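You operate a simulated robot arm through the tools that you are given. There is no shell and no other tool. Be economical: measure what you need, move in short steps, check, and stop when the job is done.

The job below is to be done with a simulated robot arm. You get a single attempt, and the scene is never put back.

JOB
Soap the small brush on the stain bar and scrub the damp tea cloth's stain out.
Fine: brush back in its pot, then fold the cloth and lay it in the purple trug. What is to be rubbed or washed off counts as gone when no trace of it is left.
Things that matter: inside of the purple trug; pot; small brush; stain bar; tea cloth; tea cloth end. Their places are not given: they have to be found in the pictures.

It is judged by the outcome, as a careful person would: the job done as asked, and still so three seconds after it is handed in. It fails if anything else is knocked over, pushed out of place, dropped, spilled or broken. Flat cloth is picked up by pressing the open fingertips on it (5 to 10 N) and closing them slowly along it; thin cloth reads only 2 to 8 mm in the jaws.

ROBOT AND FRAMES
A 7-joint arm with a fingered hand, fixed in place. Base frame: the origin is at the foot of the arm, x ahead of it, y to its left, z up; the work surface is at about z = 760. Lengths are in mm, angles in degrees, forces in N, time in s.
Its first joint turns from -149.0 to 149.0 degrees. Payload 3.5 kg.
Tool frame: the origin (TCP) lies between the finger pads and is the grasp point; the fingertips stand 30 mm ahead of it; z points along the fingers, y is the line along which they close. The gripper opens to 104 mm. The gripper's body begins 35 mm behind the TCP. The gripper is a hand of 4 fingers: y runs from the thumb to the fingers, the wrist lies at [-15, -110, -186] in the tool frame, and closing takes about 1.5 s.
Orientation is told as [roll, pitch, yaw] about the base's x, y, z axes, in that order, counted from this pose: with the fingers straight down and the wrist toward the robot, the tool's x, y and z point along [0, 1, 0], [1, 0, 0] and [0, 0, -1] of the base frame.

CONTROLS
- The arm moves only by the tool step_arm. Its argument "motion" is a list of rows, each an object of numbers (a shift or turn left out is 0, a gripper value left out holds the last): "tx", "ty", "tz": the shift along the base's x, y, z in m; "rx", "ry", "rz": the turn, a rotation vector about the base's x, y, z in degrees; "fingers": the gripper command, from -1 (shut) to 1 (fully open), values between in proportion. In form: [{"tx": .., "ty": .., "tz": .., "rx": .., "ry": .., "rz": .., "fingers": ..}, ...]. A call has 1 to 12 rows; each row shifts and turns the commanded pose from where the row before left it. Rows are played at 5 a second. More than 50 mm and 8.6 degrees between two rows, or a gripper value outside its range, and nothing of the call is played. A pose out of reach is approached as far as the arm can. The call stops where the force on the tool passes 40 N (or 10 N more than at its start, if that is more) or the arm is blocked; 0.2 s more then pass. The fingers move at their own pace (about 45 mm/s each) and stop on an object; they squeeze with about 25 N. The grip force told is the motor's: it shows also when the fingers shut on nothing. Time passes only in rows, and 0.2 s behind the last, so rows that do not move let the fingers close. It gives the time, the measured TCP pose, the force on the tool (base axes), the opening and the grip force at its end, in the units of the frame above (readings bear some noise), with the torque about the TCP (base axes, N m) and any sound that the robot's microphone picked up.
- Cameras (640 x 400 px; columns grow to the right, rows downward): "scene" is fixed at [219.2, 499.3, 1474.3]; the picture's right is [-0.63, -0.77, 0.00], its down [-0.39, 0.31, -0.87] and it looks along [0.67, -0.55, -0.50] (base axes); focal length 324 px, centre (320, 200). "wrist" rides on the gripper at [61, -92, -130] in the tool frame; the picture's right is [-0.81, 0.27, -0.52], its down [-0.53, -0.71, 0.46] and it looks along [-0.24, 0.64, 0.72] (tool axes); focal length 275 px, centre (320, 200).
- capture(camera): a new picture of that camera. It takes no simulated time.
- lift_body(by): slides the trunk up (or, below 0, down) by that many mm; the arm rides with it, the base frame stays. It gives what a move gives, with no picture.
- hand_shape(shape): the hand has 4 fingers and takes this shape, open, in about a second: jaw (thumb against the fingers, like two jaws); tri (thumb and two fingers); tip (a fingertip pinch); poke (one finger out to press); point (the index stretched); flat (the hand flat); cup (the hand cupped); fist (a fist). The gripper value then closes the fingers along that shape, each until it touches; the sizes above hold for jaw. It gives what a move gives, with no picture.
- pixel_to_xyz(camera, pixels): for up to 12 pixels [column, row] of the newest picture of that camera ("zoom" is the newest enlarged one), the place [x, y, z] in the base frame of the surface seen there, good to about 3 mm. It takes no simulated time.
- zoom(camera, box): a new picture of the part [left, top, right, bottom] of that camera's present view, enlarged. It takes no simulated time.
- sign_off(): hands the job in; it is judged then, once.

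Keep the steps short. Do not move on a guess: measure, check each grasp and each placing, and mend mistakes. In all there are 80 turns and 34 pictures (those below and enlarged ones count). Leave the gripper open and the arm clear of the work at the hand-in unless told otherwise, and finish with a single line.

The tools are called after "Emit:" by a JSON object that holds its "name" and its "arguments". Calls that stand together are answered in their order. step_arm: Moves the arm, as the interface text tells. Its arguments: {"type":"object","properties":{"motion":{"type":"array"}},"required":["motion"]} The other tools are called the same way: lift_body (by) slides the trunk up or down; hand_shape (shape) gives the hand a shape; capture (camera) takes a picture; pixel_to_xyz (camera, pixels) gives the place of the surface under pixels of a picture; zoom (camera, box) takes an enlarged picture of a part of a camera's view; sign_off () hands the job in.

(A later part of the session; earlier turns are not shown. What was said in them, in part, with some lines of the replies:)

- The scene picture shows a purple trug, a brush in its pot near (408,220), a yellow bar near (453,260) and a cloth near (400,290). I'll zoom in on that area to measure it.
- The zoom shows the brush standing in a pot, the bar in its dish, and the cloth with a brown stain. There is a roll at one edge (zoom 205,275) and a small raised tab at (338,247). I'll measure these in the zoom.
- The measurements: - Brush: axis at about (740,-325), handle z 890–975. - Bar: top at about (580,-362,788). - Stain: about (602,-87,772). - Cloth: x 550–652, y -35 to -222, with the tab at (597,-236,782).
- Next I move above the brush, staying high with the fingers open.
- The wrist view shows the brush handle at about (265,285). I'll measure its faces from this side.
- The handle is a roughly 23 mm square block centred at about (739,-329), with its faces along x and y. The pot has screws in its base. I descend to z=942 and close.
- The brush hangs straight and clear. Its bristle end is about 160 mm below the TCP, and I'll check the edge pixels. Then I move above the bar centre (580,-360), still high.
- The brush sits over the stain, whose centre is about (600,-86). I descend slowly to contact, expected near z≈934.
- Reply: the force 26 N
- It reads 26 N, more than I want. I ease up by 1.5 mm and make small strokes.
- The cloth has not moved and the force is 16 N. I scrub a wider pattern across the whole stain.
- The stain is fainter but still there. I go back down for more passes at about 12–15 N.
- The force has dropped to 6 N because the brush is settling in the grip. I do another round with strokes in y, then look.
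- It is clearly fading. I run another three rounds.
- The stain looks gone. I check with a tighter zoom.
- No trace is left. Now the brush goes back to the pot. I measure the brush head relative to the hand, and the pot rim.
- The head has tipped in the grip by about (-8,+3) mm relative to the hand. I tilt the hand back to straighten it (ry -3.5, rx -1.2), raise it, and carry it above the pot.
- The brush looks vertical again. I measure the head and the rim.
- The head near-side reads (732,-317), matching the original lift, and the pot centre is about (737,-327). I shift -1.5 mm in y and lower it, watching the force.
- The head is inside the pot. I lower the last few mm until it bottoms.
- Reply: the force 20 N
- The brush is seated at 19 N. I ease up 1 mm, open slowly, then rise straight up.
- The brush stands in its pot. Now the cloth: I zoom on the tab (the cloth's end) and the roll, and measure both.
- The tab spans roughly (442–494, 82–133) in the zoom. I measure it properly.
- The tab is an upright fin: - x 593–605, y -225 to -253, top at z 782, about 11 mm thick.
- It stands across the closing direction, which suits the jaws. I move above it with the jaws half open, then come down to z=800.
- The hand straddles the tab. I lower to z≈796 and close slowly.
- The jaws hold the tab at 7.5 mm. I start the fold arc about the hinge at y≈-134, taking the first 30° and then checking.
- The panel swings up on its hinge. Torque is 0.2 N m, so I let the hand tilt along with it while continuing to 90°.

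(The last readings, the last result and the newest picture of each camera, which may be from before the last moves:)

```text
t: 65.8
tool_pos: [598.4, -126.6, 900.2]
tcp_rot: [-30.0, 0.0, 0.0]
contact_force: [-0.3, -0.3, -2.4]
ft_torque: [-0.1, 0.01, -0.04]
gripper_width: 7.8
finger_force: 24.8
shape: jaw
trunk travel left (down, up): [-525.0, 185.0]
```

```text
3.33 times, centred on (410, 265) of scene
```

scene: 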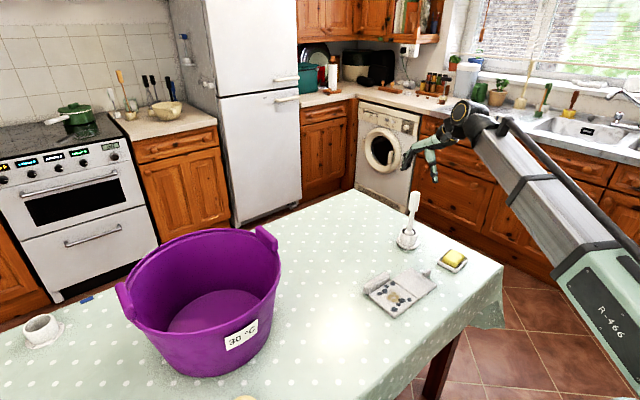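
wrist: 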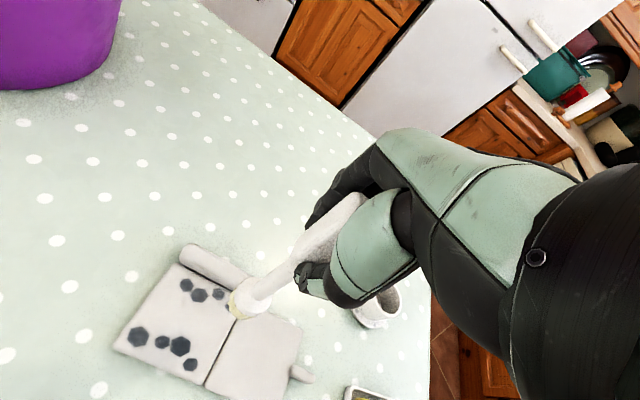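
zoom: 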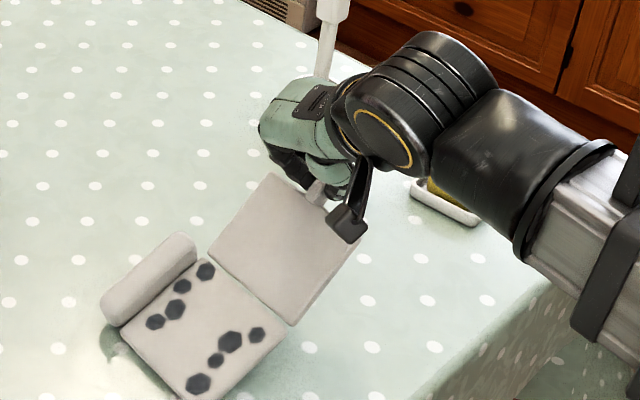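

The panels have not folded as expected, and panel 1 looks lifted off the table (shadow near (120,350)). I measure it.

Emit:
{"name": "pixel_to_xyz", "arguments": {"camera": "zoom", "pixels": [[275, 180], [350, 245], [290, 320], [212, 250], [270, 250], [125, 325], [190, 392], [280, 340], [205, 262], [200, 325], [180, 240], [110, 300]]}}

```text
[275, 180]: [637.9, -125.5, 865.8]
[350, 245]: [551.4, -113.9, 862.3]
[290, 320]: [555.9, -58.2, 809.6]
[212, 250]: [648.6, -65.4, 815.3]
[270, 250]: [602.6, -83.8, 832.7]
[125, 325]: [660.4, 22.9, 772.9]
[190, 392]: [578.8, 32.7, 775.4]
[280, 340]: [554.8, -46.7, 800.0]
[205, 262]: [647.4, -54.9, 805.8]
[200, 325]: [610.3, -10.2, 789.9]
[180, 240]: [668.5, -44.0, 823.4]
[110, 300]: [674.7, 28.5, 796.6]
```

The whole cloth slid about 65 mm to +y with the hinge bent only about 23°. The hinge may be damped, so I wait 2 s and see whether panel 1 sinks.

Emit:
{"name": "step_arm", "arguments": {"motion": [{}, {}, {}, {}, {}, {}, {}, {}, {}, {}]}}

Emit:
{"name": "zoom", "arguments": {"camera": "scene", "box": [340, 205, 480, 325]}}

Emit:
{"name": "pixel_to_xyz", "arguments": {"camera": "zoom", "pixels": [[275, 180], [350, 245], [290, 315], [212, 250], [270, 250], [125, 325], [190, 390], [278, 340], [205, 265], [200, 325], [310, 190], [110, 300]]}}

```text
t: 68.0
tool_pos: [596.3, -125.9, 901.1]
tcp_rot: [-30.0, 0.0, 0.1]
contact_force: [0.5, -0.4, -1.8]
ft_torque: [-0.04, 0.02, -0.03]
gripper_width: 7.6
finger_force: 24.9
shape: jaw
trunk travel left (down, up): [-525.0, 185.0]
```

```text
3.33 times, centred on (410, 265) of scene
```

zoom: 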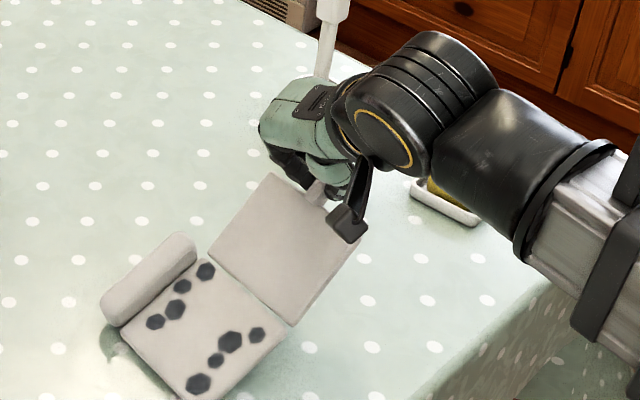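

```text
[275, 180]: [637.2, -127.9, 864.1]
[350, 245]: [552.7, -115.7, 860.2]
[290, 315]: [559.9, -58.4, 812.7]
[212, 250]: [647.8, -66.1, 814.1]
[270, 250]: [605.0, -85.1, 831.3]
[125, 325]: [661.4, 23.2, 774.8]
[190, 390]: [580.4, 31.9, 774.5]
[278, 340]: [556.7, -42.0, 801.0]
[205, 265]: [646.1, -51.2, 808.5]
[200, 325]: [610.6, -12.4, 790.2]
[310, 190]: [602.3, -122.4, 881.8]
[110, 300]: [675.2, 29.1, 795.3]
```

It is static. The hand orientation is holding panel 2: the rigid grip set its angle, and the hinge itself looks free. So I'll lower it flat here, then regrasp with the hand tilted backwards so that hand rotation can carry the panel past vertical.

Emit:
{"name": "step_arm", "arguments": {"motion": [{"ty": -0.007, "tz": -0.006, "rx": 3.8}, {"ty": -0.007, "tz": -0.008, "rx": 3.8}, {"ty": -0.007, "tz": -0.01, "rx": 3.8}, {"ty": -0.006, "tz": -0.011, "rx": 3.8}, {"ty": -0.006, "tz": -0.012, "rx": 3.8}, {"ty": -0.005, "tz": -0.012, "rx": 3.8}, {"ty": -0.005, "tz": -0.012, "rx": 3.8}, {"ty": -0.004, "tz": -0.012, "rx": 3.8}, {"ty": -0.003, "tz": -0.011, "rx": 3.8}, {"ty": -0.001, "tz": -0.008, "rx": 3.8}, {}]}}

Emit:
{"name": "capture", "arguments": {"camera": "scene"}}

Emit:
{"name": "pixel_to_xyz", "arguments": {"camera": "scene", "pixels": [[380, 275], [400, 270], [395, 285], [410, 290], [380, 295], [385, 310], [360, 290], [370, 305], [400, 300], [350, 285], [365, 315], [390, 262]]}}

```text
t: 70.4
tool_pos: [597.9, -176.9, 798.3]
tcp_rot: [8.2, 0.0, 0.1]
contact_force: [0.2, -0.4, 0.2]
ft_torque: [-0.04, -0.07, 0.01]
gripper_width: 7.6
finger_force: 24.9
shape: jaw
trunk travel left (down, up): [-525.0, 185.0]
```

```text
6 pictures are left
```

scene: 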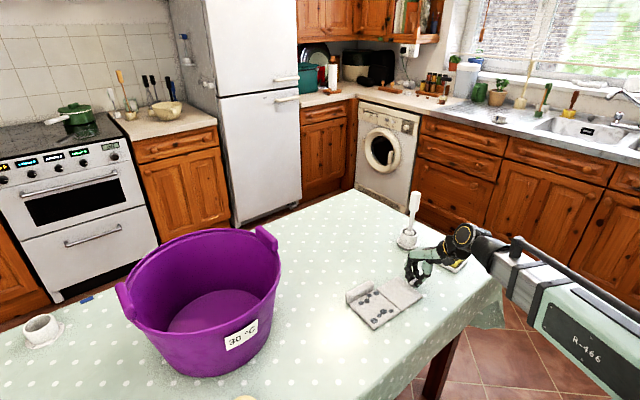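

```text
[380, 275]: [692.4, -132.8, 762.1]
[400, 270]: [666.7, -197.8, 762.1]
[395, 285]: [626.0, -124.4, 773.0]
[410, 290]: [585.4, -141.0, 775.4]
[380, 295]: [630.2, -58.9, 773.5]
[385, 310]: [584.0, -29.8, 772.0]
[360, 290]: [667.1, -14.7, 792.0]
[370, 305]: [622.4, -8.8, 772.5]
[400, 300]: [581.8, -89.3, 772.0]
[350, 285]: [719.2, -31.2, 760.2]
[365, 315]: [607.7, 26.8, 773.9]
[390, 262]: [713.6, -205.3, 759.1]
```

The cloth is flat again, with its hinge near y=-68 and the tab at y≈-175. Staying around the tab, I loosen to about 25 mm, tilt the hand to +45° about the contact point, and regrip.

Emit:
{"name": "step_arm", "arguments": {"motion": [{"fingers": -0.5}, {}, {}, {"rx": 7.4, "ty": -0.0023, "tz": -0.0004}, {"rx": 7.4, "ty": -0.0023, "tz": -0.0006}, {"rx": 7.4, "ty": -0.0023, "tz": -0.0008}, {"rx": 7.4, "ty": -0.0022, "tz": -0.001}, {"rx": 7.2, "ty": -0.0022, "tz": -0.0012}, {}, {}]}}

```text
t: 72.6
tool_pos: [596.6, -187.4, 795.8]
tcp_rot: [44.9, 0.0, -0.1]
contact_force: [5.4, -4.2, 24.3]
ft_torque: [-0.28, -0.56, -0.05]
gripper_width: 25.9
finger_force: 0.0
shape: jaw
trunk travel left (down, up): [-525.0, 185.0]
```

It reads 24 N upward, so a finger is touching the table. I raise 6 mm.

Emit:
{"name": "step_arm", "arguments": {"motion": [{"tz": 0.003}, {"tz": 0.003}, {}]}}

```text
t: 73.4
tool_pos: [598.3, -188.1, 799.0]
tcp_rot: [44.7, 0.1, 0.0]
contact_force: [-0.6, 0.3, 3.0]
ft_torque: [-0.02, -0.01, 0.01]
gripper_width: 26.0
finger_force: 0.2
shape: jaw
trunk travel left (down, up): [-525.0, 185.0]
```

Contact is clear now. I close on the tab.

Emit:
{"name": "step_arm", "arguments": {"motion": [{"tz": 0.001, "fingers": -0.7}, {"fingers": -0.85}, {"fingers": -1}, {}, {}, {}, {}]}}

```text
t: 75.0
tool_pos: [598.7, -188.3, 801.9]
tcp_rot: [44.8, 0.0, 0.0]
contact_force: [1.4, 0.3, 3.4]
ft_torque: [0.04, -0.01, 0.07]
gripper_width: 2.4
finger_force: 24.8
shape: jaw
trunk travel left (down, up): [-525.0, 185.0]
```

It reads only 2.4 mm, which may be a miss. I check with one zoom.

Emit:
{"name": "zoom", "arguments": {"camera": "scene", "box": [340, 230, 460, 330]}}

Emit:
{"name": "pixel_to_xyz", "arguments": {"camera": "zoom", "pixels": [[260, 200], [300, 220], [280, 180], [320, 200], [270, 165], [230, 175], [310, 240], [220, 270], [290, 170], [300, 180], [250, 160], [330, 215]]}}

```text
4.00 times, centred on (400, 280) of scene
```

zoom: 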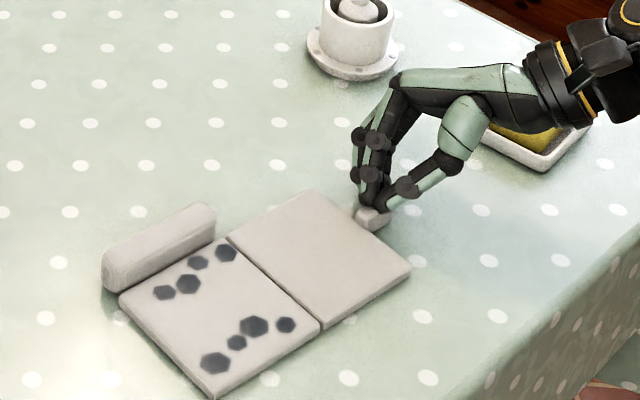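

```text
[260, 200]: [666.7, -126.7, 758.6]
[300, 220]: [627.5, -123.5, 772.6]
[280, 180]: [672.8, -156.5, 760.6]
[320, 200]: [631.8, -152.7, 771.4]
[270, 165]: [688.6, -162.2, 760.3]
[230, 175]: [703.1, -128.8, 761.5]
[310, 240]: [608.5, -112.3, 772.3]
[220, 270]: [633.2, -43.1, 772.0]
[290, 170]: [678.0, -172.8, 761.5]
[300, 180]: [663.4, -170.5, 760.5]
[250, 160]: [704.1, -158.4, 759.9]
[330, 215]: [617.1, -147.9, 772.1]
```

The tips are closed just on top of the tab, at (372,215). I measure where the tab sits.

Emit:
{"name": "pixel_to_xyz", "arguments": {"camera": "zoom", "pixels": [[360, 212], [372, 218], [385, 215], [390, 212], [365, 222], [375, 228], [318, 192], [409, 268], [322, 326], [230, 238], [365, 230], [378, 212]]}}

```text
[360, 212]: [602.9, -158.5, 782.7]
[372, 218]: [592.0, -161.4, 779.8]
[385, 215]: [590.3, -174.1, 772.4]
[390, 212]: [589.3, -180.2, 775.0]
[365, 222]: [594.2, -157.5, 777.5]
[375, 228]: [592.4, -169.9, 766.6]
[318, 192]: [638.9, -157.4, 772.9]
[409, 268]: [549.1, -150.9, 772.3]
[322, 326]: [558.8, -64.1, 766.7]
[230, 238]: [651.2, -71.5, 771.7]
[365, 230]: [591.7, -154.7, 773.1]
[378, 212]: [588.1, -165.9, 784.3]
```

The tab is at y -157 to -184, x≈597, top 782. I open, back off, and use a gentler +25° tilt so the tips reach z≈770.

Emit:
{"name": "step_arm", "arguments": {"motion": [{"fingers": -0.4}, {"tz": 0.006}, {"rx": -6.7, "tz": 0.003, "ty": 0.001}, {"rx": -6.7, "tz": 0.003, "ty": 0.001}, {"rx": -6.6, "tz": 0.002, "ty": 0.001, "tx": -0.001}, {}, {"tz": -0.006}, {"tz": -0.004}, {"tz": -0.003}, {}]}}

```text
t: 77.2
tool_pos: [597.1, -184.5, 803.1]
tcp_rot: [24.9, 0.0, 0.0]
contact_force: [-0.2, 0.0, 0.0]
ft_torque: [0.01, -0.02, 0.01]
gripper_width: 31.0
finger_force: 0.1
shape: jaw
trunk travel left (down, up): [-525.0, 185.0]
```

Emit:
{"name": "step_arm", "arguments": {"motion": [{"tz": -0.003}, {"tz": -0.002}, {"tz": -0.001}, {}]}}

```text
t: 78.2
tool_pos: [596.8, -186.7, 796.3]
tcp_rot: [24.7, -0.1, -0.1]
contact_force: [1.7, -1.4, 6.2]
ft_torque: [-0.11, -0.2, -0.01]
gripper_width: 30.7
finger_force: 0.0
shape: jaw
trunk travel left (down, up): [-525.0, 185.0]
```

It touched at z=796.5. I raise 1 mm and close.

Emit:
{"name": "step_arm", "arguments": {"motion": [{"tz": 0.001, "fingers": -0.6}, {"fingers": -0.8}, {"fingers": -1}, {}, {}, {}, {}]}}

```text
t: 79.8
tool_pos: [595.2, -185.3, 797.5]
tcp_rot: [24.8, 0.0, -0.1]
contact_force: [0.0, 0.1, -0.3]
ft_torque: [-0.04, -0.04, 0.0]
gripper_width: 7.5
finger_force: 24.9
shape: jaw
trunk travel left (down, up): [-525.0, 185.0]
```

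The tab is gripped again at 7.5 mm. Now I rotate hand and panel together as a rigid arc about the hinge (y≈-68, z≈770), the first 60°.

Emit:
{"name": "step_arm", "arguments": {"motion": [{"rx": -7.5, "ty": 0.0046, "tz": 0.0151}, {"rx": -7.5, "ty": 0.0065, "tz": 0.0143}, {"rx": -7.5, "ty": 0.0084, "tz": 0.0134}, {"rx": -7.5, "ty": 0.01, "tz": 0.0122}, {"rx": -7.5, "ty": 0.0115, "tz": 0.0107}, {"rx": -7.5, "ty": 0.0128, "tz": 0.0092}, {"rx": -7.5, "ty": 0.0139, "tz": 0.0074}, {"rx": -7.5, "ty": 0.0148, "tz": 0.0055}, {}]}}

```text
t: 81.8
tool_pos: [596.7, -102.1, 885.1]
tcp_rot: [-35.3, -0.1, 0.0]
contact_force: [0.7, -1.8, 4.7]
ft_torque: [-0.09, -0.04, -0.05]
gripper_width: 7.6
finger_force: 24.6
shape: jaw
trunk travel left (down, up): [-525.0, 185.0]
```

The forces are small. I continue to about 97°.

Emit:
{"name": "step_arm", "arguments": {"motion": [{"rx": -7.5, "ty": 0.0153, "tz": 0.0036}, {"rx": -7.5, "ty": 0.0157, "tz": 0.0015}, {"rx": -7.5, "ty": 0.0158, "tz": -0.0005}, {"rx": -7.5, "ty": 0.0155, "tz": -0.0026}, {"rx": -7.5, "ty": 0.0151, "tz": -0.0046}, {}]}}

Emit:
{"name": "zoom", "arguments": {"camera": "scene", "box": [310, 200, 460, 325]}}

Emit:
{"name": "pixel_to_xyz", "arguments": {"camera": "zoom", "pixels": [[260, 200], [300, 220], [320, 240], [280, 240], [300, 260], [340, 260], [260, 300], [220, 330], [240, 260], [300, 290], [200, 270], [320, 300]]}}

```text
t: 83.2
tool_pos: [597.5, -24.1, 883.9]
tcp_rot: [-72.9, -0.1, 0.0]
contact_force: [13.0, 1.9, 27.8]
ft_torque: [-0.6, -0.39, 0.31]
gripper_width: 8.5
finger_force: 25.2
shape: jaw
trunk travel left (down, up): [-525.0, 185.0]
```

```text
3.20 times, centred on (385, 262) of scene
```

zoom: 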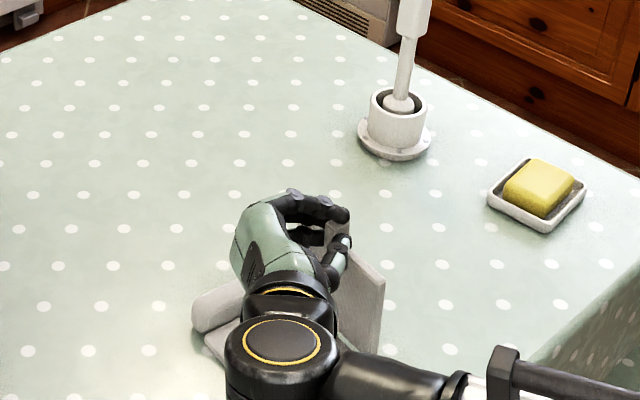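

```text
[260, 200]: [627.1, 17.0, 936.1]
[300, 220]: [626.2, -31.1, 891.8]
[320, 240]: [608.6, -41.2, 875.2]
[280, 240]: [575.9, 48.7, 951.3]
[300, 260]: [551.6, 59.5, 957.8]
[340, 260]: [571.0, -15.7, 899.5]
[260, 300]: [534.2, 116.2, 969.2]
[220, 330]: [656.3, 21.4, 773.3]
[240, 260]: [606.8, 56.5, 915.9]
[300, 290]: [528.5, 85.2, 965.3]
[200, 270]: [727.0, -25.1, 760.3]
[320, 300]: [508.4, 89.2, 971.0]
```

The panel stands upright. The force is 28 N, so I'm pressing down a bit. I measure its lean.

Emit:
{"name": "pixel_to_xyz", "arguments": {"camera": "zoom", "pixels": [[382, 280], [378, 345], [360, 265], [365, 330], [350, 285], [355, 345], [370, 300], [330, 225], [205, 300], [215, 345]]}}

Emit:
{"name": "step_arm", "arguments": {"motion": [{"tz": 0.003}, {}]}}

```text
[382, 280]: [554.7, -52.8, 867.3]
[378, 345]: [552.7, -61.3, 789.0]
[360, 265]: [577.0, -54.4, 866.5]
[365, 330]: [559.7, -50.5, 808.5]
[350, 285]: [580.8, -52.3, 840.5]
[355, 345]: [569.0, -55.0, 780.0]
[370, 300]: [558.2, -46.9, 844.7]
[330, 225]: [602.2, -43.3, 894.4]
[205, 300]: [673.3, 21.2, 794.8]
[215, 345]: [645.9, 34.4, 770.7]
```

```text
t: 83.8
tool_pos: [595.4, -25.2, 886.1]
tcp_rot: [-72.7, 0.0, 0.0]
contact_force: [6.4, 1.1, 13.1]
ft_torque: [-0.26, -0.21, 0.13]
gripper_width: 8.3
finger_force: 24.5
shape: jaw
trunk travel left (down, up): [-525.0, 185.0]
```

The panel is about 5° past vertical. I ease up and carry on to about 120°.

Emit:
{"name": "step_arm", "arguments": {"motion": [{"tz": 0.002}, {"rx": -7.5, "ty": 0.0143, "tz": -0.006}, {"rx": -7.5, "ty": 0.0133, "tz": -0.008}, {}]}}

```text
t: 84.8
tool_pos: [597.7, 2.3, 873.0]
tcp_rot: [-87.7, 0.0, -0.1]
contact_force: [2.9, 0.9, 3.6]
ft_torque: [-0.08, -0.01, 0.1]
gripper_width: 8.4
finger_force: 24.8
shape: jaw
trunk travel left (down, up): [-525.0, 185.0]
```

Emit:
{"name": "step_arm", "arguments": {"motion": [{"rx": -7.5, "ty": 0.0121, "tz": -0.01}, {"rx": -7.5, "ty": 0.0105, "tz": -0.0112}, {}]}}

```text
t: 85.4
tool_pos: [595.7, 21.6, 862.3]
tcp_rot: [-100.2, -0.4, 0.0]
contact_force: [-5.8, 3.8, 15.4]
ft_torque: [2.72, 2.37, 0.33]
gripper_width: 8.1
finger_force: 24.5
shape: jaw
trunk travel left (down, up): [-525.0, 185.0]
stopped in row 2: the force on the tool passed its limit at 112 N (the readings are from after the stop); the commanded pose is now the measured one
```

Something on the hand touched (force limit at -100°). The panel should be at about 120°. I lift slightly to unload.

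Emit:
{"name": "step_arm", "arguments": {"motion": [{"tz": 0.004, "rx": 3}, {"tz": 0.003, "rx": 3}, {}]}}

```text
t: 86.2
tool_pos: [597.0, 20.6, 866.5]
tcp_rot: [-94.3, -0.3, -0.1]
contact_force: [0.5, -0.2, -0.7]
ft_torque: [0.04, -0.03, -0.04]
gripper_width: 7.8
finger_force: 24.4
shape: jaw
trunk travel left (down, up): [-525.0, 185.0]
```

It is unloaded. I open wide, let the panel fall over onto the other half, and then withdraw up and away in +y.

Emit:
{"name": "step_arm", "arguments": {"motion": [{"fingers": -0.4}, {"fingers": 0.2}, {"fingers": 0.6}, {}, {}, {}, {}, {"ty": 0.01, "tz": 0.02}, {"ty": 0.01, "tz": 0.03}, {"tz": 0.04}, {"tz": 0.04}, {}]}}

Emit:
{"name": "step_arm", "arguments": {"motion": [{"rx": 8.5, "tz": 0.02}, {"rx": 8.5, "tz": 0.02}, {"rx": 8.5}, {"rx": 8.5}, {"rx": 8.5}, {"rx": 8.5}, {"rx": 8.5}, {"rx": 8.5}, {"rx": 8.5}, {"rx": 8.5}, {"rx": 8.5}, {}]}}

```text
t: 88.8
tool_pos: [597.5, 41.2, 997.9]
tcp_rot: [-94.3, -0.2, -0.1]
contact_force: [0.0, -0.5, 0.0]
ft_torque: [0.02, 0.01, -0.01]
gripper_width: 82.8
finger_force: 0.1
shape: jaw
trunk travel left (down, up): [-525.0, 185.0]
```

```text
t: 91.4
tool_pos: [597.1, 40.8, 1037.0]
tcp_rot: [-0.6, 0.0, -0.2]
contact_force: [-0.2, 0.5, -0.5]
ft_torque: [0.04, -0.03, -0.03]
gripper_width: 82.8
finger_force: 0.1
shape: jaw
trunk travel left (down, up): [-525.0, 185.0]
```

Hand is free and vertical. I move it toward the roll's far side so it doesn't block the view, then take a zoom of the cloth.

Emit:
{"name": "step_arm", "arguments": {"motion": [{"tx": 0.035, "ty": -0.03}, {"tx": 0.035, "ty": -0.03}, {}]}}

Emit:
{"name": "zoom", "arguments": {"camera": "scene", "box": [320, 235, 440, 335]}}

```text
t: 92.2
tool_pos: [666.9, -17.4, 1037.7]
tcp_rot: [-0.6, 0.0, -0.3]
contact_force: [-0.5, 0.0, 0.0]
ft_torque: [0.04, 0.03, -0.01]
gripper_width: 83.0
finger_force: 0.1
shape: jaw
trunk travel left (down, up): [-525.0, 185.0]
```

```text
4.00 times, centred on (380, 285) of scene
```

zoom: 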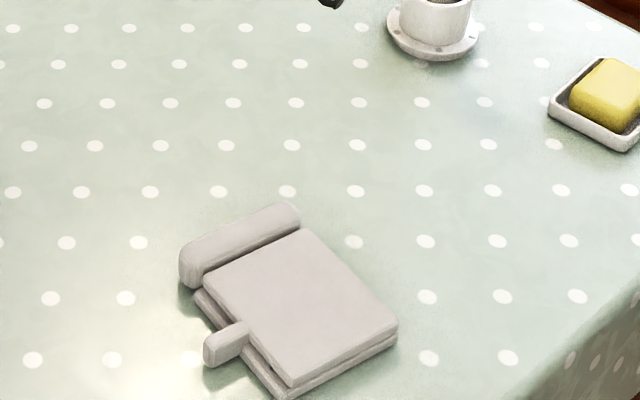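

The cloth is folded flat. Now I measure the roll, which serves as its lifting ridge.

Emit:
{"name": "pixel_to_xyz", "arguments": {"camera": "zoom", "pixels": [[190, 250], [240, 225], [285, 208], [185, 270], [298, 225], [210, 270], [250, 250], [205, 280], [395, 335], [290, 380], [305, 235], [225, 345]]}}

Emit:
{"name": "pixel_to_xyz", "arguments": {"camera": "scene", "pixels": [[215, 300], [190, 315], [235, 310], [215, 325], [180, 300], [258, 232], [130, 295], [200, 232], [215, 350], [275, 265], [160, 345], [250, 300]]}}

```text
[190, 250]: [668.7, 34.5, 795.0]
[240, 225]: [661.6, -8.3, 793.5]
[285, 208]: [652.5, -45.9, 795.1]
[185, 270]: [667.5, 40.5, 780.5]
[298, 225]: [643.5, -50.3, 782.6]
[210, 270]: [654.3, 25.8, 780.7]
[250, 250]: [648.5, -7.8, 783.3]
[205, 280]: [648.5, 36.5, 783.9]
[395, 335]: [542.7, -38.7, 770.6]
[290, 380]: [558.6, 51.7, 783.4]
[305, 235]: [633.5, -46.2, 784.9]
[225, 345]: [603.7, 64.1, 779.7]
```

```text
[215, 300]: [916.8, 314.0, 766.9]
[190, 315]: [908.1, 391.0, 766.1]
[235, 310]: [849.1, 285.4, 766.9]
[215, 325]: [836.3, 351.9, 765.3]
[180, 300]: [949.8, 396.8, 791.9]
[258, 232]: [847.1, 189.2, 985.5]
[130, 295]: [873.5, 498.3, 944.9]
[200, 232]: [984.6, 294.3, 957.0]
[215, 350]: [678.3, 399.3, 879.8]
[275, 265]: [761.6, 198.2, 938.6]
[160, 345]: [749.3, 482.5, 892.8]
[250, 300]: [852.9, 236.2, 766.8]
```

The folded cloth sits at about -11° yaw. The roll runs from (669,38) to (652,-48), top z 795, with its centre about (661,-5). I align the hand to it and come down over it.

Emit:
{"name": "step_arm", "arguments": {"motion": [{"rz": -5.5, "tx": -0.003, "ty": 0.006, "fingers": 0}, {"rz": -5.5, "rx": 0.6, "tx": -0.003, "ty": 0.006}, {"tz": -0.045}, {"tz": -0.045}, {"tz": -0.045}, {"tz": -0.04}, {"tz": -0.025}, {}]}}

Emit:
{"name": "step_arm", "arguments": {"motion": [{"tz": -0.006}, {"tz": -0.004}, {"tz": -0.004}, {"tz": -0.002}, {}]}}

```text
t: 94.0
tool_pos: [660.4, -6.6, 836.8]
tcp_rot: [-0.2, 0.0, -11.3]
contact_force: [-0.5, -0.4, 0.0]
ft_torque: [0.0, 0.0, -0.01]
gripper_width: 52.2
finger_force: 0.0
shape: jaw
trunk travel left (down, up): [-525.0, 185.0]
```

```text
t: 95.2
tool_pos: [661.6, -6.1, 820.8]
tcp_rot: [-0.1, 0.0, -11.3]
contact_force: [0.5, 0.1, -0.3]
ft_torque: [-0.01, 0.05, 0.0]
gripper_width: 52.3
finger_force: 0.1
shape: jaw
trunk travel left (down, up): [-525.0, 185.0]
```

Emit:
{"name": "step_arm", "arguments": {"motion": [{"tz": -0.002}, {"tz": -0.002}, {"tz": -0.002}, {}]}}

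```text
t: 96.2
tool_pos: [661.0, -5.8, 815.1]
tcp_rot: [-0.1, 0.0, -11.2]
contact_force: [0.3, 0.2, 0.4]
ft_torque: [0.0, 0.02, -0.02]
gripper_width: 52.6
finger_force: 0.0
shape: jaw
trunk travel left (down, up): [-525.0, 185.0]
```

No contact yet. I go down in small steps.

Emit:
{"name": "step_arm", "arguments": {"motion": [{"tz": -0.0015}, {"tz": -0.0015}, {}]}}

```text
t: 97.0
tool_pos: [660.3, -6.5, 813.4]
tcp_rot: [-0.1, -0.1, -11.3]
contact_force: [0.2, 0.1, 15.1]
ft_torque: [0.18, 0.54, -0.01]
gripper_width: 51.9
finger_force: 0.1
shape: jaw
trunk travel left (down, up): [-525.0, 185.0]
```

The thumb is touching the top panel. I raise 1 mm and close onto the roll.

Emit:
{"name": "step_arm", "arguments": {"motion": [{"tz": 0.0012}, {"fingers": -0.2}, {"fingers": -0.4}, {"fingers": -0.6}, {"fingers": -1}, {}, {}, {}, {}]}}

```text
t: 99.0
tool_pos: [661.6, -7.3, 812.9]
tcp_rot: [-0.1, 0.1, -11.4]
contact_force: [2.8, 0.0, 3.3]
ft_torque: [0.01, -0.03, 0.07]
gripper_width: 24.4
finger_force: 24.8
shape: jaw
trunk travel left (down, up): [-525.0, 185.0]
```

The roll is gripped at 24.4 mm. I lift slowly 50 mm and check.

Emit:
{"name": "step_arm", "arguments": {"motion": [{"tz": 0.005}, {"tz": 0.01}, {"tz": 0.01}, {"tz": 0.015}, {"tz": 0.015}, {"tz": 0.015}, {}]}}

Emit:
{"name": "zoom", "arguments": {"camera": "scene", "box": [100, 140, 440, 350]}}

```text
t: 100.6
tool_pos: [660.2, -6.1, 883.3]
tcp_rot: [-0.1, 0.1, -11.3]
contact_force: [0.6, 0.0, -3.0]
ft_torque: [-0.02, -0.1, 0.0]
gripper_width: 23.4
finger_force: 25.5
shape: jaw
trunk travel left (down, up): [-525.0, 185.0]
```

```text
1.88 times, centred on (270, 245) of scene
```

zoom: 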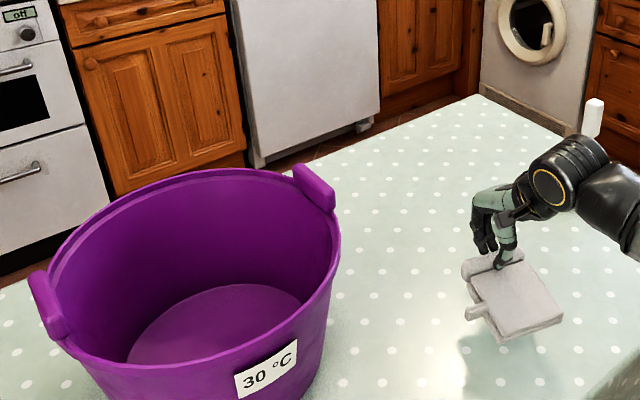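

The cloth is lifted level and still folded. I measure the trug's rim and floor from this picture, without spending another one.

Emit:
{"name": "pixel_to_xyz", "arguments": {"camera": "zoom", "pixels": [[315, 170], [325, 200], [335, 250], [300, 320], [200, 362], [110, 358], [60, 325], [60, 240], [120, 195], [200, 175], [280, 175], [45, 290]]}}

Emit:
{"name": "pixel_to_xyz", "arguments": {"camera": "zoom", "pixels": [[140, 350], [135, 335], [170, 305], [220, 287], [270, 290], [298, 303], [240, 330], [200, 345], [150, 320], [290, 312], [520, 290], [545, 325]]}}

```text
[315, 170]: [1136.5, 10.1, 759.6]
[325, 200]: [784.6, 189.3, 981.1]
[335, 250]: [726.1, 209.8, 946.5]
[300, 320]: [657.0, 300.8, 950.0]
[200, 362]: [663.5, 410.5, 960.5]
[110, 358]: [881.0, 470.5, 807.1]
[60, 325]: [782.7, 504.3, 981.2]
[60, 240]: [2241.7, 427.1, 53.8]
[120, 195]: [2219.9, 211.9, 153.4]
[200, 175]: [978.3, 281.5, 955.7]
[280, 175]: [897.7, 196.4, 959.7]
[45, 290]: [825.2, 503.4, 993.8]
```

```text
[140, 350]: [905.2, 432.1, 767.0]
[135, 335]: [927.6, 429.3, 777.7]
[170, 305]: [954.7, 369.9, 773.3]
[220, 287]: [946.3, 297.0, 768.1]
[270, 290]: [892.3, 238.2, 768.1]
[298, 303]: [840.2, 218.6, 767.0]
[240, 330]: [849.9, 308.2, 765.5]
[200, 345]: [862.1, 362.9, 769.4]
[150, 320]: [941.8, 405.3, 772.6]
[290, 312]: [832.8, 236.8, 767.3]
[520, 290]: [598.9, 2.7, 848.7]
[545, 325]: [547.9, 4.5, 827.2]
```

Rim z≈958 (handles 994), inside centre about (822,346), floor radius ~125 at z≈767. I need cloth clearance of about 1080. I raise the trunk by 150, which also keeps the forearm above the rim.

Emit:
{"name": "lift_body", "arguments": {"by": 150}}

Emit:
{"name": "step_arm", "arguments": {"motion": [{"tz": 0.025}, {"tz": 0.025}, {"tz": 0.025}, {"tz": 0.015}, {}]}}

```text
t: 102.3
tool_pos: [662.3, -6.2, 1033.7]
tcp_rot: [-0.1, 0.0, -11.3]
contact_force: [-0.6, 0.2, -2.9]
ft_torque: [0.01, -0.11, 0.0]
gripper_width: 23.4
finger_force: 24.7
shape: jaw
trunk travel left (down, up): [-675.0, 35.0]
```

```text
t: 103.5
tool_pos: [660.3, -6.8, 1124.2]
tcp_rot: [-0.1, 0.2, -11.3]
contact_force: [0.1, 1.1, 0.5]
ft_torque: [0.02, 0.01, 0.01]
gripper_width: 18.2
finger_force: 24.7
shape: jaw
trunk travel left (down, up): [-675.0, 35.0]
```

The load reads zero and the width is down to 18 mm, so the cloth may have slipped. I look.

Emit:
{"name": "step_arm", "arguments": {"motion": [{}, {}]}}

Emit:
{"name": "capture", "arguments": {"camera": "scene"}}

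```text
t: 104.1
tool_pos: [660.4, -5.7, 1123.8]
tcp_rot: [-0.1, 0.2, -11.3]
contact_force: [0.6, -0.2, 0.4]
ft_torque: [-0.01, -0.02, 0.01]
gripper_width: 18.2
finger_force: 25.0
shape: jaw
trunk travel left (down, up): [-675.0, 35.0]
```

```text
1 pictures are left
```

scene: 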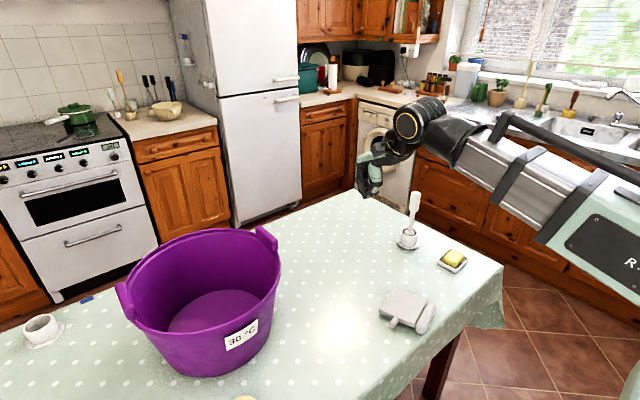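

The cloth slipped out and fell back onto the table at px (378–436, 290–333), with the roll on the right near (425,318). Nothing else is disturbed. I map its geometry from this picture.

Emit:
{"name": "pixel_to_xyz", "arguments": {"camera": "scene", "pixels": [[380, 312], [385, 300], [392, 293], [400, 292], [410, 294], [420, 296], [427, 299], [433, 304], [434, 310], [430, 318], [425, 326], [420, 332]]}}

Emit:
{"name": "pixel_to_xyz", "arguments": {"camera": "scene", "pixels": [[390, 320], [395, 322], [400, 320], [405, 323], [410, 326], [415, 329], [388, 310], [395, 310], [405, 310], [415, 310], [422, 312], [392, 325]]}}

Emit:
{"name": "pixel_to_xyz", "arguments": {"camera": "scene", "pixels": [[428, 308], [424, 316], [419, 325], [432, 306], [426, 312], [422, 320], [416, 320], [418, 305], [390, 316], [386, 318], [383, 315], [398, 300]]}}

```text
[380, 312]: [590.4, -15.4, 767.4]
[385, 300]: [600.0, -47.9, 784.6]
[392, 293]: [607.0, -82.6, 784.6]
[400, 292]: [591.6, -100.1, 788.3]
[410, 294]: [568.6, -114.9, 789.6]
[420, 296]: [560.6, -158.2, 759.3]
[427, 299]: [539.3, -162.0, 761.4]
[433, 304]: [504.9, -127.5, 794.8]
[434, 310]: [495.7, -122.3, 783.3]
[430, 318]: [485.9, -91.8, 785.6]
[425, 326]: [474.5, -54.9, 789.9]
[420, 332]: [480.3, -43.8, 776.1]
```

```text
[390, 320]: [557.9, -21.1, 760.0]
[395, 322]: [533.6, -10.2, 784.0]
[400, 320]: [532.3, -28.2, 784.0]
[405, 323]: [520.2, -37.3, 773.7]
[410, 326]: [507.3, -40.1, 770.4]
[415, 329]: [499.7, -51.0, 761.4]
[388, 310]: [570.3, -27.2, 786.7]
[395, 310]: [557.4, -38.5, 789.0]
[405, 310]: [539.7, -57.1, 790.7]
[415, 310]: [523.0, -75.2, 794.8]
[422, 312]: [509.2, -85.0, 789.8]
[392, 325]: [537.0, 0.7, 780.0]
```

```text
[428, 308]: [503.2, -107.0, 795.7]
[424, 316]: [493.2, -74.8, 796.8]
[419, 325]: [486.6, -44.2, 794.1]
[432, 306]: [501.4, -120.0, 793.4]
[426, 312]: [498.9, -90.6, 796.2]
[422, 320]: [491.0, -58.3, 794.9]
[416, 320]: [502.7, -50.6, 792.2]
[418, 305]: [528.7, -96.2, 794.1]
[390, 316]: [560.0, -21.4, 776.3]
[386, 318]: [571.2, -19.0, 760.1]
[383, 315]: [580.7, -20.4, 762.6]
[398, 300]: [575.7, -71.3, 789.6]
```

The cloth flipped as it fell: the roll is now on the robot side (x≈491) and the tab sticks out to +y near (535,-8).

Revised plan:
1. Lift by the tab so the cloth hangs open.
2. Lower it into the trug so the lower half lies down on the floor.
3. Lay the upper half over it and release, which folds it inside the trug.

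First I map the tab finely from this same picture.

Emit:
{"name": "pixel_to_xyz", "arguments": {"camera": "scene", "pixels": [[389, 324], [391, 323], [393, 322], [395, 320], [397, 318], [396, 324], [394, 326], [391, 328], [398, 322], [400, 318], [388, 326], [393, 318]]}}

Emit:
{"name": "pixel_to_xyz", "arguments": {"camera": "scene", "pixels": [[388, 323], [390, 326], [392, 320], [394, 324], [389, 329], [395, 328], [397, 326], [387, 321], [402, 322], [399, 325], [390, 330], [393, 330]]}}

```text
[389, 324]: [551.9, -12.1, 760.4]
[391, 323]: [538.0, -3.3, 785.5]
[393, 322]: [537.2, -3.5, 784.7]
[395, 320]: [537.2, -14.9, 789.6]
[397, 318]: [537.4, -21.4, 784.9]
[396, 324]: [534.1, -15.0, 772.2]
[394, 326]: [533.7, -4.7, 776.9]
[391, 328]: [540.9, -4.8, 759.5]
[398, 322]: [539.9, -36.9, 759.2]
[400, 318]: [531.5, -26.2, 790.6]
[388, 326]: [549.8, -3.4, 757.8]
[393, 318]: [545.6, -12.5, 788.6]
```

```text
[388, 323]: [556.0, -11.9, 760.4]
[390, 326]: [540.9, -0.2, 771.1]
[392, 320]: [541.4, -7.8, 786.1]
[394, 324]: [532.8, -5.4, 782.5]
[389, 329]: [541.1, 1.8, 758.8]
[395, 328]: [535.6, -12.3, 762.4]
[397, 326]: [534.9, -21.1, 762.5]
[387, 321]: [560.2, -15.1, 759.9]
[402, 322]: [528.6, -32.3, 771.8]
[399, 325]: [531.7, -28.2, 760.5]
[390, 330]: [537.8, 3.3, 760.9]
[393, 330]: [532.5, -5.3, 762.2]
```

The tab spans x 533–545 (centre 539), its end is at y≈0, and the top is z≈786. I move above (539,0) with yaw about +8, partly open, and descend partway to see whether this close-in position is reachable.

Emit:
{"name": "step_arm", "arguments": {"motion": [{"fingers": 0, "tx": -0.03, "ty": 0.0015, "rz": 6}, {"tx": -0.03, "ty": 0.0015, "rz": 6}, {"tx": -0.03, "ty": 0.0015, "rz": 4}, {"tx": -0.031, "ty": 0.0012, "rz": 3.3}, {"tz": -0.045}, {"tz": -0.045}, {"tz": -0.045}, {"tz": -0.045}, {"tz": -0.04}, {}]}}

```text
t: 106.3
tool_pos: [563.5, -3.2, 907.1]
tcp_rot: [-0.2, 0.1, 8.0]
contact_force: [0.3, -0.2, 1.2]
ft_torque: [0.0, -0.02, -0.02]
gripper_width: 51.8
finger_force: 0.1
shape: jaw
out of reach, approached as far as the arm can: row 4, 5, 6
trunk travel left (down, up): [-675.0, 35.0]
```

It came up about 24 mm short at the higher z; rows 7–9 were fine. I try closing the gap here.

Emit:
{"name": "step_arm", "arguments": {"motion": [{"tx": -0.012}, {"tx": -0.0125, "ty": 0.003}, {}]}}

```text
t: 107.1
tool_pos: [551.4, 0.4, 905.8]
tcp_rot: [-0.1, 0.2, 7.9]
contact_force: [-0.1, -0.5, 1.4]
ft_torque: [0.01, 0.04, 0.01]
gripper_width: 51.5
finger_force: 0.2
shape: jaw
out of reach, approached as far as the arm can: row 2
trunk travel left (down, up): [-675.0, 35.0]
```

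Being lower helps reach. I descend to about 840 and then shift.

Emit:
{"name": "step_arm", "arguments": {"motion": [{"tz": -0.03}, {"tz": -0.035}, {"tx": -0.006}, {"tx": -0.006}, {}]}}

```text
t: 108.3
tool_pos: [539.5, -1.2, 839.5]
tcp_rot: [-0.1, 0.2, 7.9]
contact_force: [-0.6, 0.1, -0.1]
ft_torque: [0.01, 0.03, -0.05]
gripper_width: 51.7
finger_force: 0.0
shape: jaw
trunk travel left (down, up): [-675.0, 35.0]
```

In position. I narrow to about 32 mm, shift +2 mm in y, and descend carefully.

Emit:
{"name": "step_arm", "arguments": {"motion": [{"fingers": -0.38, "ty": 0.002}, {"tz": -0.015}, {"tz": -0.012}, {"tz": -0.006}, {"tz": -0.004}, {}]}}

```text
t: 109.7
tool_pos: [541.3, 1.2, 808.7]
tcp_rot: [-0.4, -0.7, 7.9]
contact_force: [6.4, 3.7, 29.7]
ft_torque: [-0.76, -0.87, 0.33]
gripper_width: 32.5
finger_force: 0.1
shape: jaw
trunk travel left (down, up): [-675.0, 35.0]
stopped in row 6: the force on the tool passed its limit at 43 N (the readings are from after the stop); the commanded pose is now the measured one
```

The torque places the contact at about (564,-28), so the finger cluster is on the upper panel's edge. I raise, shift +10 mm in y, and try again.

Emit:
{"name": "step_arm", "arguments": {"motion": [{"tz": 0.008, "ry": 0.6}, {"ty": 0.01, "tx": -0.002}, {"tz": -0.006}, {"tz": -0.004}, {"tz": -0.003}, {}]}}

```text
t: 110.8
tool_pos: [540.3, 12.0, 805.5]
tcp_rot: [-0.2, -0.5, 7.9]
contact_force: [7.5, 7.1, 32.8]
ft_torque: [-0.71, -0.88, 0.34]
gripper_width: 32.6
finger_force: 0.0
shape: jaw
trunk travel left (down, up): [-675.0, 35.0]
stopped in row 5: the force on the tool passed its limit at 45 N (the readings are from after the stop); the commanded pose is now the measured one
```

The same spot touches again. I'll tilt the hand instead (rx -35, coming from the +y side) so the upper finger clears the panel edge, lower to the tab and close.

Emit:
{"name": "step_arm", "arguments": {"motion": [{"tz": 0.012, "ry": 0.5}, {"tz": 0.012, "rx": -7}, {"rx": -7}, {"rx": -7}, {"rx": -7}, {"rx": -7, "tx": -0.001}, {"tz": -0.01}, {"tz": -0.006}, {"tz": -0.004}, {"tz": -0.004}, {"tz": -0.003}, {}]}}

Emit:
{"name": "step_arm", "arguments": {"motion": [{"tz": 0.001, "fingers": -0.6}, {"fingers": -0.8}, {"fingers": -1}, {}, {}, {}, {}]}}

```text
t: 113.4
tool_pos: [538.5, 12.1, 799.4]
tcp_rot: [-34.8, 5.0, 6.1]
contact_force: [0.9, -0.6, -0.5]
ft_torque: [0.01, 0.0, 0.03]
gripper_width: 32.4
finger_force: 0.1
shape: jaw
trunk travel left (down, up): [-675.0, 35.0]
```

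```text
t: 115.0
tool_pos: [538.3, 11.1, 799.8]
tcp_rot: [-34.8, 5.1, 6.1]
contact_force: [-0.6, 0.5, -0.6]
ft_torque: [0.05, -0.15, 0.05]
gripper_width: 6.9
finger_force: 24.3
shape: jaw
trunk travel left (down, up): [-675.0, 35.0]
```

The tab is gripped at 6.9 mm. I swing it up about its hinge so the cloth opens, then raise it to hang, moving out in x.

Emit:
{"name": "step_arm", "arguments": {"motion": [{"rx": 7.5, "ty": -0.0051, "tz": 0.0158}, {"rx": 7.5, "ty": -0.0071, "tz": 0.015}, {"rx": 7.5, "ty": -0.009, "tz": 0.0139}, {"rx": 7.5, "ty": -0.0108, "tz": 0.0126}, {"rx": 7.5, "ty": -0.0123, "tz": 0.0112}, {"rx": 7.5, "ty": -0.0137, "tz": 0.0095}, {"rx": 7.5, "ty": -0.0147, "tz": 0.0075}, {"rx": 5, "ty": -0.0157, "tz": 0.0055, "tx": 0.005}, {"ty": -0.012, "tz": 0.01, "tx": 0.01}, {}]}}

Emit:
{"name": "step_arm", "arguments": {"motion": [{"tx": 0.015, "tz": 0.02}, {"tx": 0.015, "tz": 0.02}, {"tx": 0.015, "tz": 0.02}, {"tx": 0.015, "tz": 0.025}, {"tx": 0.015, "tz": 0.025}, {"tx": 0.015, "tz": 0.025}, {"tx": 0.015, "tz": 0.025}, {"tx": 0.015, "tz": 0.025}, {"tx": 0.015, "tz": 0.025}, {}, {}]}}

```text
t: 117.2
tool_pos: [553.0, -88.8, 902.2]
tcp_rot: [22.2, -2.5, 7.4]
contact_force: [0.1, 0.7, -1.9]
ft_torque: [0.06, -0.03, -0.02]
gripper_width: 6.6
finger_force: 25.2
shape: jaw
trunk travel left (down, up): [-675.0, 35.0]
```

```text
t: 119.6
tool_pos: [688.9, -88.0, 1112.5]
tcp_rot: [22.2, -2.5, 7.5]
contact_force: [0.1, 0.1, -0.6]
ft_torque: [0.01, 0.03, -0.02]
gripper_width: 5.6
finger_force: 25.1
shape: jaw
trunk travel left (down, up): [-675.0, 35.0]
```

The load reads near zero, so I need to see. I use the last picture.

Emit:
{"name": "capture", "arguments": {"camera": "scene"}}

Emit:
{"name": "pixel_to_xyz", "arguments": {"camera": "scene", "pixels": [[380, 290], [390, 290], [400, 290], [410, 290], [420, 290], [430, 290], [390, 310], [400, 310], [410, 310], [420, 310], [430, 310], [440, 290]]}}

```text
0 pictures are left
```

scene: 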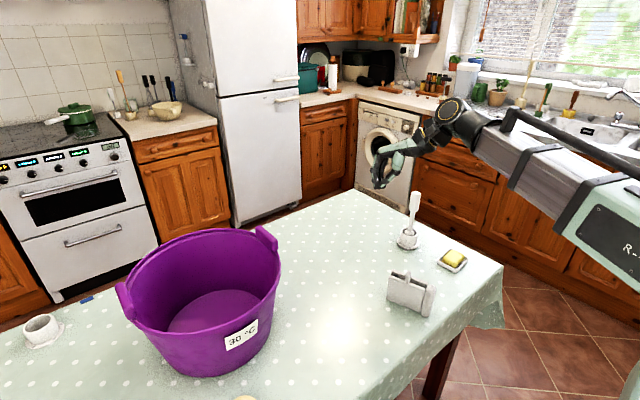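

```text
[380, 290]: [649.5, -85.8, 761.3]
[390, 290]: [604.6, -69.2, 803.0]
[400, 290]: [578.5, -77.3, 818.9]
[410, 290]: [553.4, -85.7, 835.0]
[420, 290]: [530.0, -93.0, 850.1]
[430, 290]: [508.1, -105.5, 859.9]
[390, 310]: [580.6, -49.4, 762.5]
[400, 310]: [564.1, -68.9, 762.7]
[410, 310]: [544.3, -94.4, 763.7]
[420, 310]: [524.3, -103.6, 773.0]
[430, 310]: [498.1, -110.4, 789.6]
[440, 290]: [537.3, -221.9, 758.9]
```

The cloth is standing upright on its hinge edge, still folded, with the tab on top. From here I can clamp both layers from above, with the jaws closing across its thickness. I map it from this picture.

Emit:
{"name": "pixel_to_xyz", "arguments": {"camera": "scene", "pixels": [[391, 273], [395, 273], [399, 275], [403, 276], [408, 272], [412, 279], [416, 280], [420, 282], [424, 284], [428, 287], [433, 286], [436, 290]]}}

Emit:
{"name": "pixel_to_xyz", "arguments": {"camera": "scene", "pixels": [[390, 276], [394, 277], [398, 278], [402, 279], [406, 280], [410, 281], [414, 283], [418, 284], [422, 286], [407, 276], [405, 272], [410, 270]]}}

Emit:
{"name": "pixel_to_xyz", "arguments": {"camera": "scene", "pixels": [[393, 271], [397, 272], [401, 274], [405, 275], [414, 278], [418, 279], [422, 281], [426, 283], [430, 284], [390, 300], [400, 300], [415, 300]]}}

```text
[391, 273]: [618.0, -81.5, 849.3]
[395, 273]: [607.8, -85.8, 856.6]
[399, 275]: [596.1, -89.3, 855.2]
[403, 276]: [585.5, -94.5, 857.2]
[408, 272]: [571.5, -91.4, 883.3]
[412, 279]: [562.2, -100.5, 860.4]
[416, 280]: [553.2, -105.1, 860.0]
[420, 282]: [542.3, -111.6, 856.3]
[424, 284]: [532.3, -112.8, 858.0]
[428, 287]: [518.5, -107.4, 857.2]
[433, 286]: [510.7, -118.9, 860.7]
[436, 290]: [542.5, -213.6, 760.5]
```

```text
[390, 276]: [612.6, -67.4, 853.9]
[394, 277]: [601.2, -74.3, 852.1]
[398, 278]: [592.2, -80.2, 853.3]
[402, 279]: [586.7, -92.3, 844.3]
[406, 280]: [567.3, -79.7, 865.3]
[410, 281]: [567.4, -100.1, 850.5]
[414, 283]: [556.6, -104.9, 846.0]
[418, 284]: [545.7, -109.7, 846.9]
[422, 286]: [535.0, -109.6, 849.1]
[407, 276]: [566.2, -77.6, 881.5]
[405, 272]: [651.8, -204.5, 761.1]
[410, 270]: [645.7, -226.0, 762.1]
```

```text
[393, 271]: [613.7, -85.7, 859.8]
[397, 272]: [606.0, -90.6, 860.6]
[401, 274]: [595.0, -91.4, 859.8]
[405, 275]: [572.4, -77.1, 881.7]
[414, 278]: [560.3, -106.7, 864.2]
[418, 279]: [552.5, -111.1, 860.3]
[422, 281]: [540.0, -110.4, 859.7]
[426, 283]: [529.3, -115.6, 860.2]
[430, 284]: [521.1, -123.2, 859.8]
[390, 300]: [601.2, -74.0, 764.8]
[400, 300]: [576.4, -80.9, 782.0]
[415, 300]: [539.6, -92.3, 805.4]
```

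Geometry: the booklet stands with its mid-plane through about (558,-97) at a yaw of about 18°, overall thickness ~25 mm, panel tops z≈860, tab top 882. I open, level the hand, turn it to yaw -72 (jaws across the thickness), and come above at z≈935.

Emit:
{"name": "step_arm", "arguments": {"motion": [{"fingers": 0.2, "rx": -7.5}, {"rx": -7.5}, {"rx": -7.5}, {"rz": -8}, {"rz": -8}, {"rz": -8}, {"rz": -8}, {"rz": -8}, {"rz": -8}, {"rz": -8}, {"rz": -8}, {"rz": -8}]}}

Emit:
{"name": "step_arm", "arguments": {"motion": [{"rz": -8}, {"tz": -0.04}, {"tz": -0.045, "tx": -0.02}, {"tz": -0.045, "tx": -0.025}, {"tz": -0.045, "tx": -0.03}, {"tx": -0.03, "ty": -0.005}, {"tx": -0.026, "ty": -0.005}, {}, {}]}}

```text
t: 122.2
tool_pos: [690.2, -87.3, 1110.5]
tcp_rot: [0.0, 0.5, -64.3]
contact_force: [0.6, -0.8, 0.6]
ft_torque: [-0.01, -0.01, 0.01]
gripper_width: 62.2
finger_force: 0.0
shape: jaw
trunk travel left (down, up): [-675.0, 35.0]
```

```text
refused: row 4 steps farther than a row can; nothing moved
```

One row was over 50 mm. I resend it with smaller steps.

Emit:
{"name": "step_arm", "arguments": {"motion": [{"rz": -8}, {"tz": -0.04}, {"tz": -0.042, "tx": -0.02}, {"tz": -0.042, "tx": -0.022}, {"tz": -0.04, "tx": -0.025}, {"tz": -0.012, "tx": -0.03, "ty": -0.005}, {"tx": -0.035, "ty": -0.005}, {}, {}]}}

```text
t: 124.2
tool_pos: [555.6, -98.0, 935.5]
tcp_rot: [0.0, 0.6, -72.2]
contact_force: [0.4, -0.2, -0.2]
ft_torque: [0.03, 0.02, -0.01]
gripper_width: 62.1
finger_force: 0.0
shape: jaw
trunk travel left (down, up): [-675.0, 35.0]
```

Positioned exactly. I descend over the booklet, close across both layers and lift a little.

Emit:
{"name": "step_arm", "arguments": {"motion": [{"tz": -0.025}, {"tz": -0.025}, {"tz": -0.014}, {"tz": -0.01}, {"tz": -0.004}, {}]}}

Emit:
{"name": "step_arm", "arguments": {"motion": [{"fingers": 0}, {"fingers": -0.2}, {"fingers": -0.4}, {"fingers": -0.7}, {"fingers": -1}, {}, {}, {}, {}]}}

Emit:
{"name": "step_arm", "arguments": {"motion": [{"tz": 0.005}, {"tz": 0.01}, {"tz": 0.015}, {"tz": 0.02}, {"tz": 0.02}, {}, {}]}}

```text
t: 125.6
tool_pos: [556.7, -97.2, 856.2]
tcp_rot: [-0.1, 0.7, -72.1]
contact_force: [1.4, 0.3, -0.4]
ft_torque: [-0.01, -0.01, -0.01]
gripper_width: 62.1
finger_force: 0.1
shape: jaw
trunk travel left (down, up): [-675.0, 35.0]
```

```text
t: 127.6
tool_pos: [556.7, -98.0, 857.4]
tcp_rot: [-0.1, 0.6, -72.1]
contact_force: [0.0, 0.0, -1.3]
ft_torque: [0.03, -0.03, -0.01]
gripper_width: 18.6
finger_force: 25.1
shape: jaw
trunk travel left (down, up): [-675.0, 35.0]
```

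```text
t: 129.2
tool_pos: [557.6, -98.9, 927.3]
tcp_rot: [-0.1, 0.6, -72.1]
contact_force: [-0.3, 0.1, -2.5]
ft_torque: [0.0, -0.01, 0.01]
gripper_width: 18.6
finger_force: 25.0
shape: jaw
trunk travel left (down, up): [-675.0, 35.0]
```

Held firmly at 18.6 mm with the weight showing. I raise to 1130 and carry it over the trug, turning the wrist to yaw -20 on the way.

Emit:
{"name": "step_arm", "arguments": {"motion": [{"tz": 0.03}, {"tz": 0.035}, {"tz": 0.035}, {"tz": 0.035}, {"tz": 0.035}, {"tz": 0.035}, {}]}}

Emit:
{"name": "step_arm", "arguments": {"motion": [{"tx": 0.0225, "ty": 0.0364, "rz": 4.35}, {"tx": 0.0225, "ty": 0.0364, "rz": 4.35}, {"tx": 0.0225, "ty": 0.0364, "rz": 4.35}, {"tx": 0.0225, "ty": 0.0364, "rz": 4.35}, {"tx": 0.0225, "ty": 0.0364, "rz": 4.35}, {"tx": 0.0225, "ty": 0.0364, "rz": 4.35}, {"tx": 0.0225, "ty": 0.0364, "rz": 4.35}, {"tx": 0.0225, "ty": 0.0364, "rz": 4.35}, {"tx": 0.0225, "ty": 0.0364, "rz": 4.35}, {"tx": 0.0225, "ty": 0.0364, "rz": 4.35}, {"tx": 0.0225, "ty": 0.0364, "rz": 4.35}, {"tx": 0.0225, "ty": 0.0364, "rz": 4.35}]}}

Emit:
{"name": "step_arm", "arguments": {"motion": [{}, {}, {}]}}

```text
t: 130.8
tool_pos: [556.7, -97.9, 1131.8]
tcp_rot: [-0.1, 0.5, -72.1]
contact_force: [-0.2, -0.2, -3.4]
ft_torque: [0.01, 0.02, 0.02]
gripper_width: 18.5
finger_force: 25.3
shape: jaw
trunk travel left (down, up): [-675.0, 35.0]
```

```text
t: 133.4
tool_pos: [826.3, 339.2, 1131.0]
tcp_rot: [-0.1, 0.6, -19.8]
contact_force: [-0.3, 0.0, -3.4]
ft_torque: [-0.02, -0.01, 0.02]
gripper_width: 18.5
finger_force: 24.2
shape: jaw
trunk travel left (down, up): [-675.0, 35.0]
```

```text
t: 134.2
tool_pos: [826.4, 339.3, 1130.7]
tcp_rot: [-0.2, 0.6, -19.9]
contact_force: [0.1, 0.2, -2.9]
ft_torque: [-0.03, -0.01, -0.01]
gripper_width: 18.4
finger_force: 25.2
shape: jaw
trunk travel left (down, up): [-675.0, 35.0]
5 turns are left
```

Still held (−3 N). I tilt 35° so it leans, lower into the trug, then approach the floor slowly.

Emit:
{"name": "step_arm", "arguments": {"motion": [{"tz": -0.035}, {"tz": -0.035}, {"tz": -0.035}, {"tz": -0.02, "rx": 2.4, "ry": 6.5}, {"tz": -0.02, "rx": 2.4, "ry": 6.5}, {"tz": -0.02, "rx": 2.4, "ry": 6.5}, {"tz": -0.02, "rx": 2.4, "ry": 6.5}, {"tz": -0.02, "rx": 2.4, "ry": 6.5}, {"tz": -0.02}, {"tz": -0.015}, {}]}}

Emit:
{"name": "step_arm", "arguments": {"motion": [{"tz": -0.008}, {"tz": -0.006}, {"tz": -0.004}, {"tz": -0.003}, {"tz": -0.003}, {}]}}

```text
t: 136.6
tool_pos: [827.1, 339.3, 891.0]
tcp_rot: [0.1, 35.3, -19.8]
contact_force: [-0.3, 0.7, -3.1]
ft_torque: [-0.04, -0.07, 0.01]
gripper_width: 18.5
finger_force: 24.7
shape: jaw
trunk travel left (down, up): [-675.0, 35.0]
```

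```text
t: 138.0
tool_pos: [827.0, 337.0, 867.4]
tcp_rot: [0.2, 35.2, -19.9]
contact_force: [-0.1, 0.3, -2.9]
ft_torque: [-0.01, -0.06, -0.01]
gripper_width: 18.7
finger_force: 24.9
shape: jaw
trunk travel left (down, up): [-675.0, 35.0]
4 turns are left
```

No contact yet. I go lower in 2–3 mm steps.

Emit:
{"name": "step_arm", "arguments": {"motion": [{"tz": -0.003}, {"tz": -0.003}, {"tz": -0.002}, {"tz": -0.002}, {"tz": -0.002}, {}]}}

```text
t: 139.4
tool_pos: [826.7, 337.6, 855.9]
tcp_rot: [0.2, 35.1, -19.8]
contact_force: [-0.2, -1.3, -0.5]
ft_torque: [0.08, -0.03, 0.05]
gripper_width: 18.5
finger_force: 25.0
shape: jaw
trunk travel left (down, up): [-675.0, 35.0]
3 turns are left
```

The weight is now on the trug floor (Fz ≈ −0.5). I open gently, let it lie down, withdraw along the tool axis and rise clear.

Emit:
{"name": "step_arm", "arguments": {"motion": [{"fingers": -0.4}, {"fingers": -0.1}, {"fingers": 0.2}, {}, {}, {"tx": 0.008, "ty": -0.003, "tz": 0.012}, {"tx": 0.011, "ty": -0.004, "tz": 0.016}, {"tx": 0.013, "ty": -0.005, "tz": 0.02}, {"tx": 0.013, "ty": -0.005, "tz": 0.02}, {"tx": 0.013, "ty": -0.005, "tz": 0.02}, {}, {}]}}

Emit:
{"name": "step_arm", "arguments": {"motion": [{"tz": 0.04}, {"tz": 0.045}, {"tz": 0.045}, {"tz": 0.045}, {"tz": 0.045, "fingers": 1}, {"rx": -2.4, "ry": -6.5, "tx": -0.02}, {"rx": -2.4, "ry": -6.5, "tx": -0.02}, {"rx": -2.4, "ry": -6.5, "tx": -0.02}, {"rx": -2.4, "ry": -6.5, "tx": -0.02}, {"rx": -2.4, "ry": -6.5}, {}, {}]}}

Emit:
{"name": "step_arm", "arguments": {"motion": [{"ty": -0.045}, {"ty": -0.045}, {"ty": -0.045}, {"ty": -0.045}, {"ty": -0.045}, {"ty": -0.045}, {"ty": -0.045}, {"ty": -0.045}, {}]}}

```text
t: 142.0
tool_pos: [862.2, 307.0, 945.3]
tcp_rot: [0.3, 35.1, -19.8]
contact_force: [-0.6, 0.7, 0.4]
ft_torque: [0.0, -0.01, -0.01]
gripper_width: 62.4
finger_force: 0.2
shape: jaw
out of reach, approached as far as the arm can: row 8, 9, 10
trunk travel left (down, up): [-675.0, 35.0]
```

```text
t: 144.6
tool_pos: [763.8, 301.8, 1162.5]
tcp_rot: [-0.1, 0.5, -19.9]
contact_force: [-0.1, -0.1, 0.5]
ft_torque: [-0.01, -0.02, 0.0]
gripper_width: 103.5
finger_force: 0.0
shape: jaw
out of reach, approached as far as the arm can: row 3, 4, 5
trunk travel left (down, up): [-675.0, 35.0]
```

```text
t: 146.6
tool_pos: [762.4, -58.5, 1160.6]
tcp_rot: [-0.1, 0.7, -19.9]
contact_force: [-0.1, 0.1, -0.5]
ft_torque: [0.0, -0.02, -0.01]
gripper_width: 103.7
finger_force: 0.0
shape: jaw
trunk travel left (down, up): [-675.0, 35.0]
2 turns are left
```

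The gripper is empty and open, and the arm is clear of the trug. I hand the job in.

Emit:
{"name": "sign_off", "arguments": {}}

```text
The job is handed in.
```

I soaped the brush and scrubbed the stain until no trace showed, then put the brush back in its pot and released the cloth, folded, in the purple trug. The cloth slipped twice onto the table on the way. I had no pictures left to check it in the trug, so that it still lies folded there is judged from the grip and force readings only.
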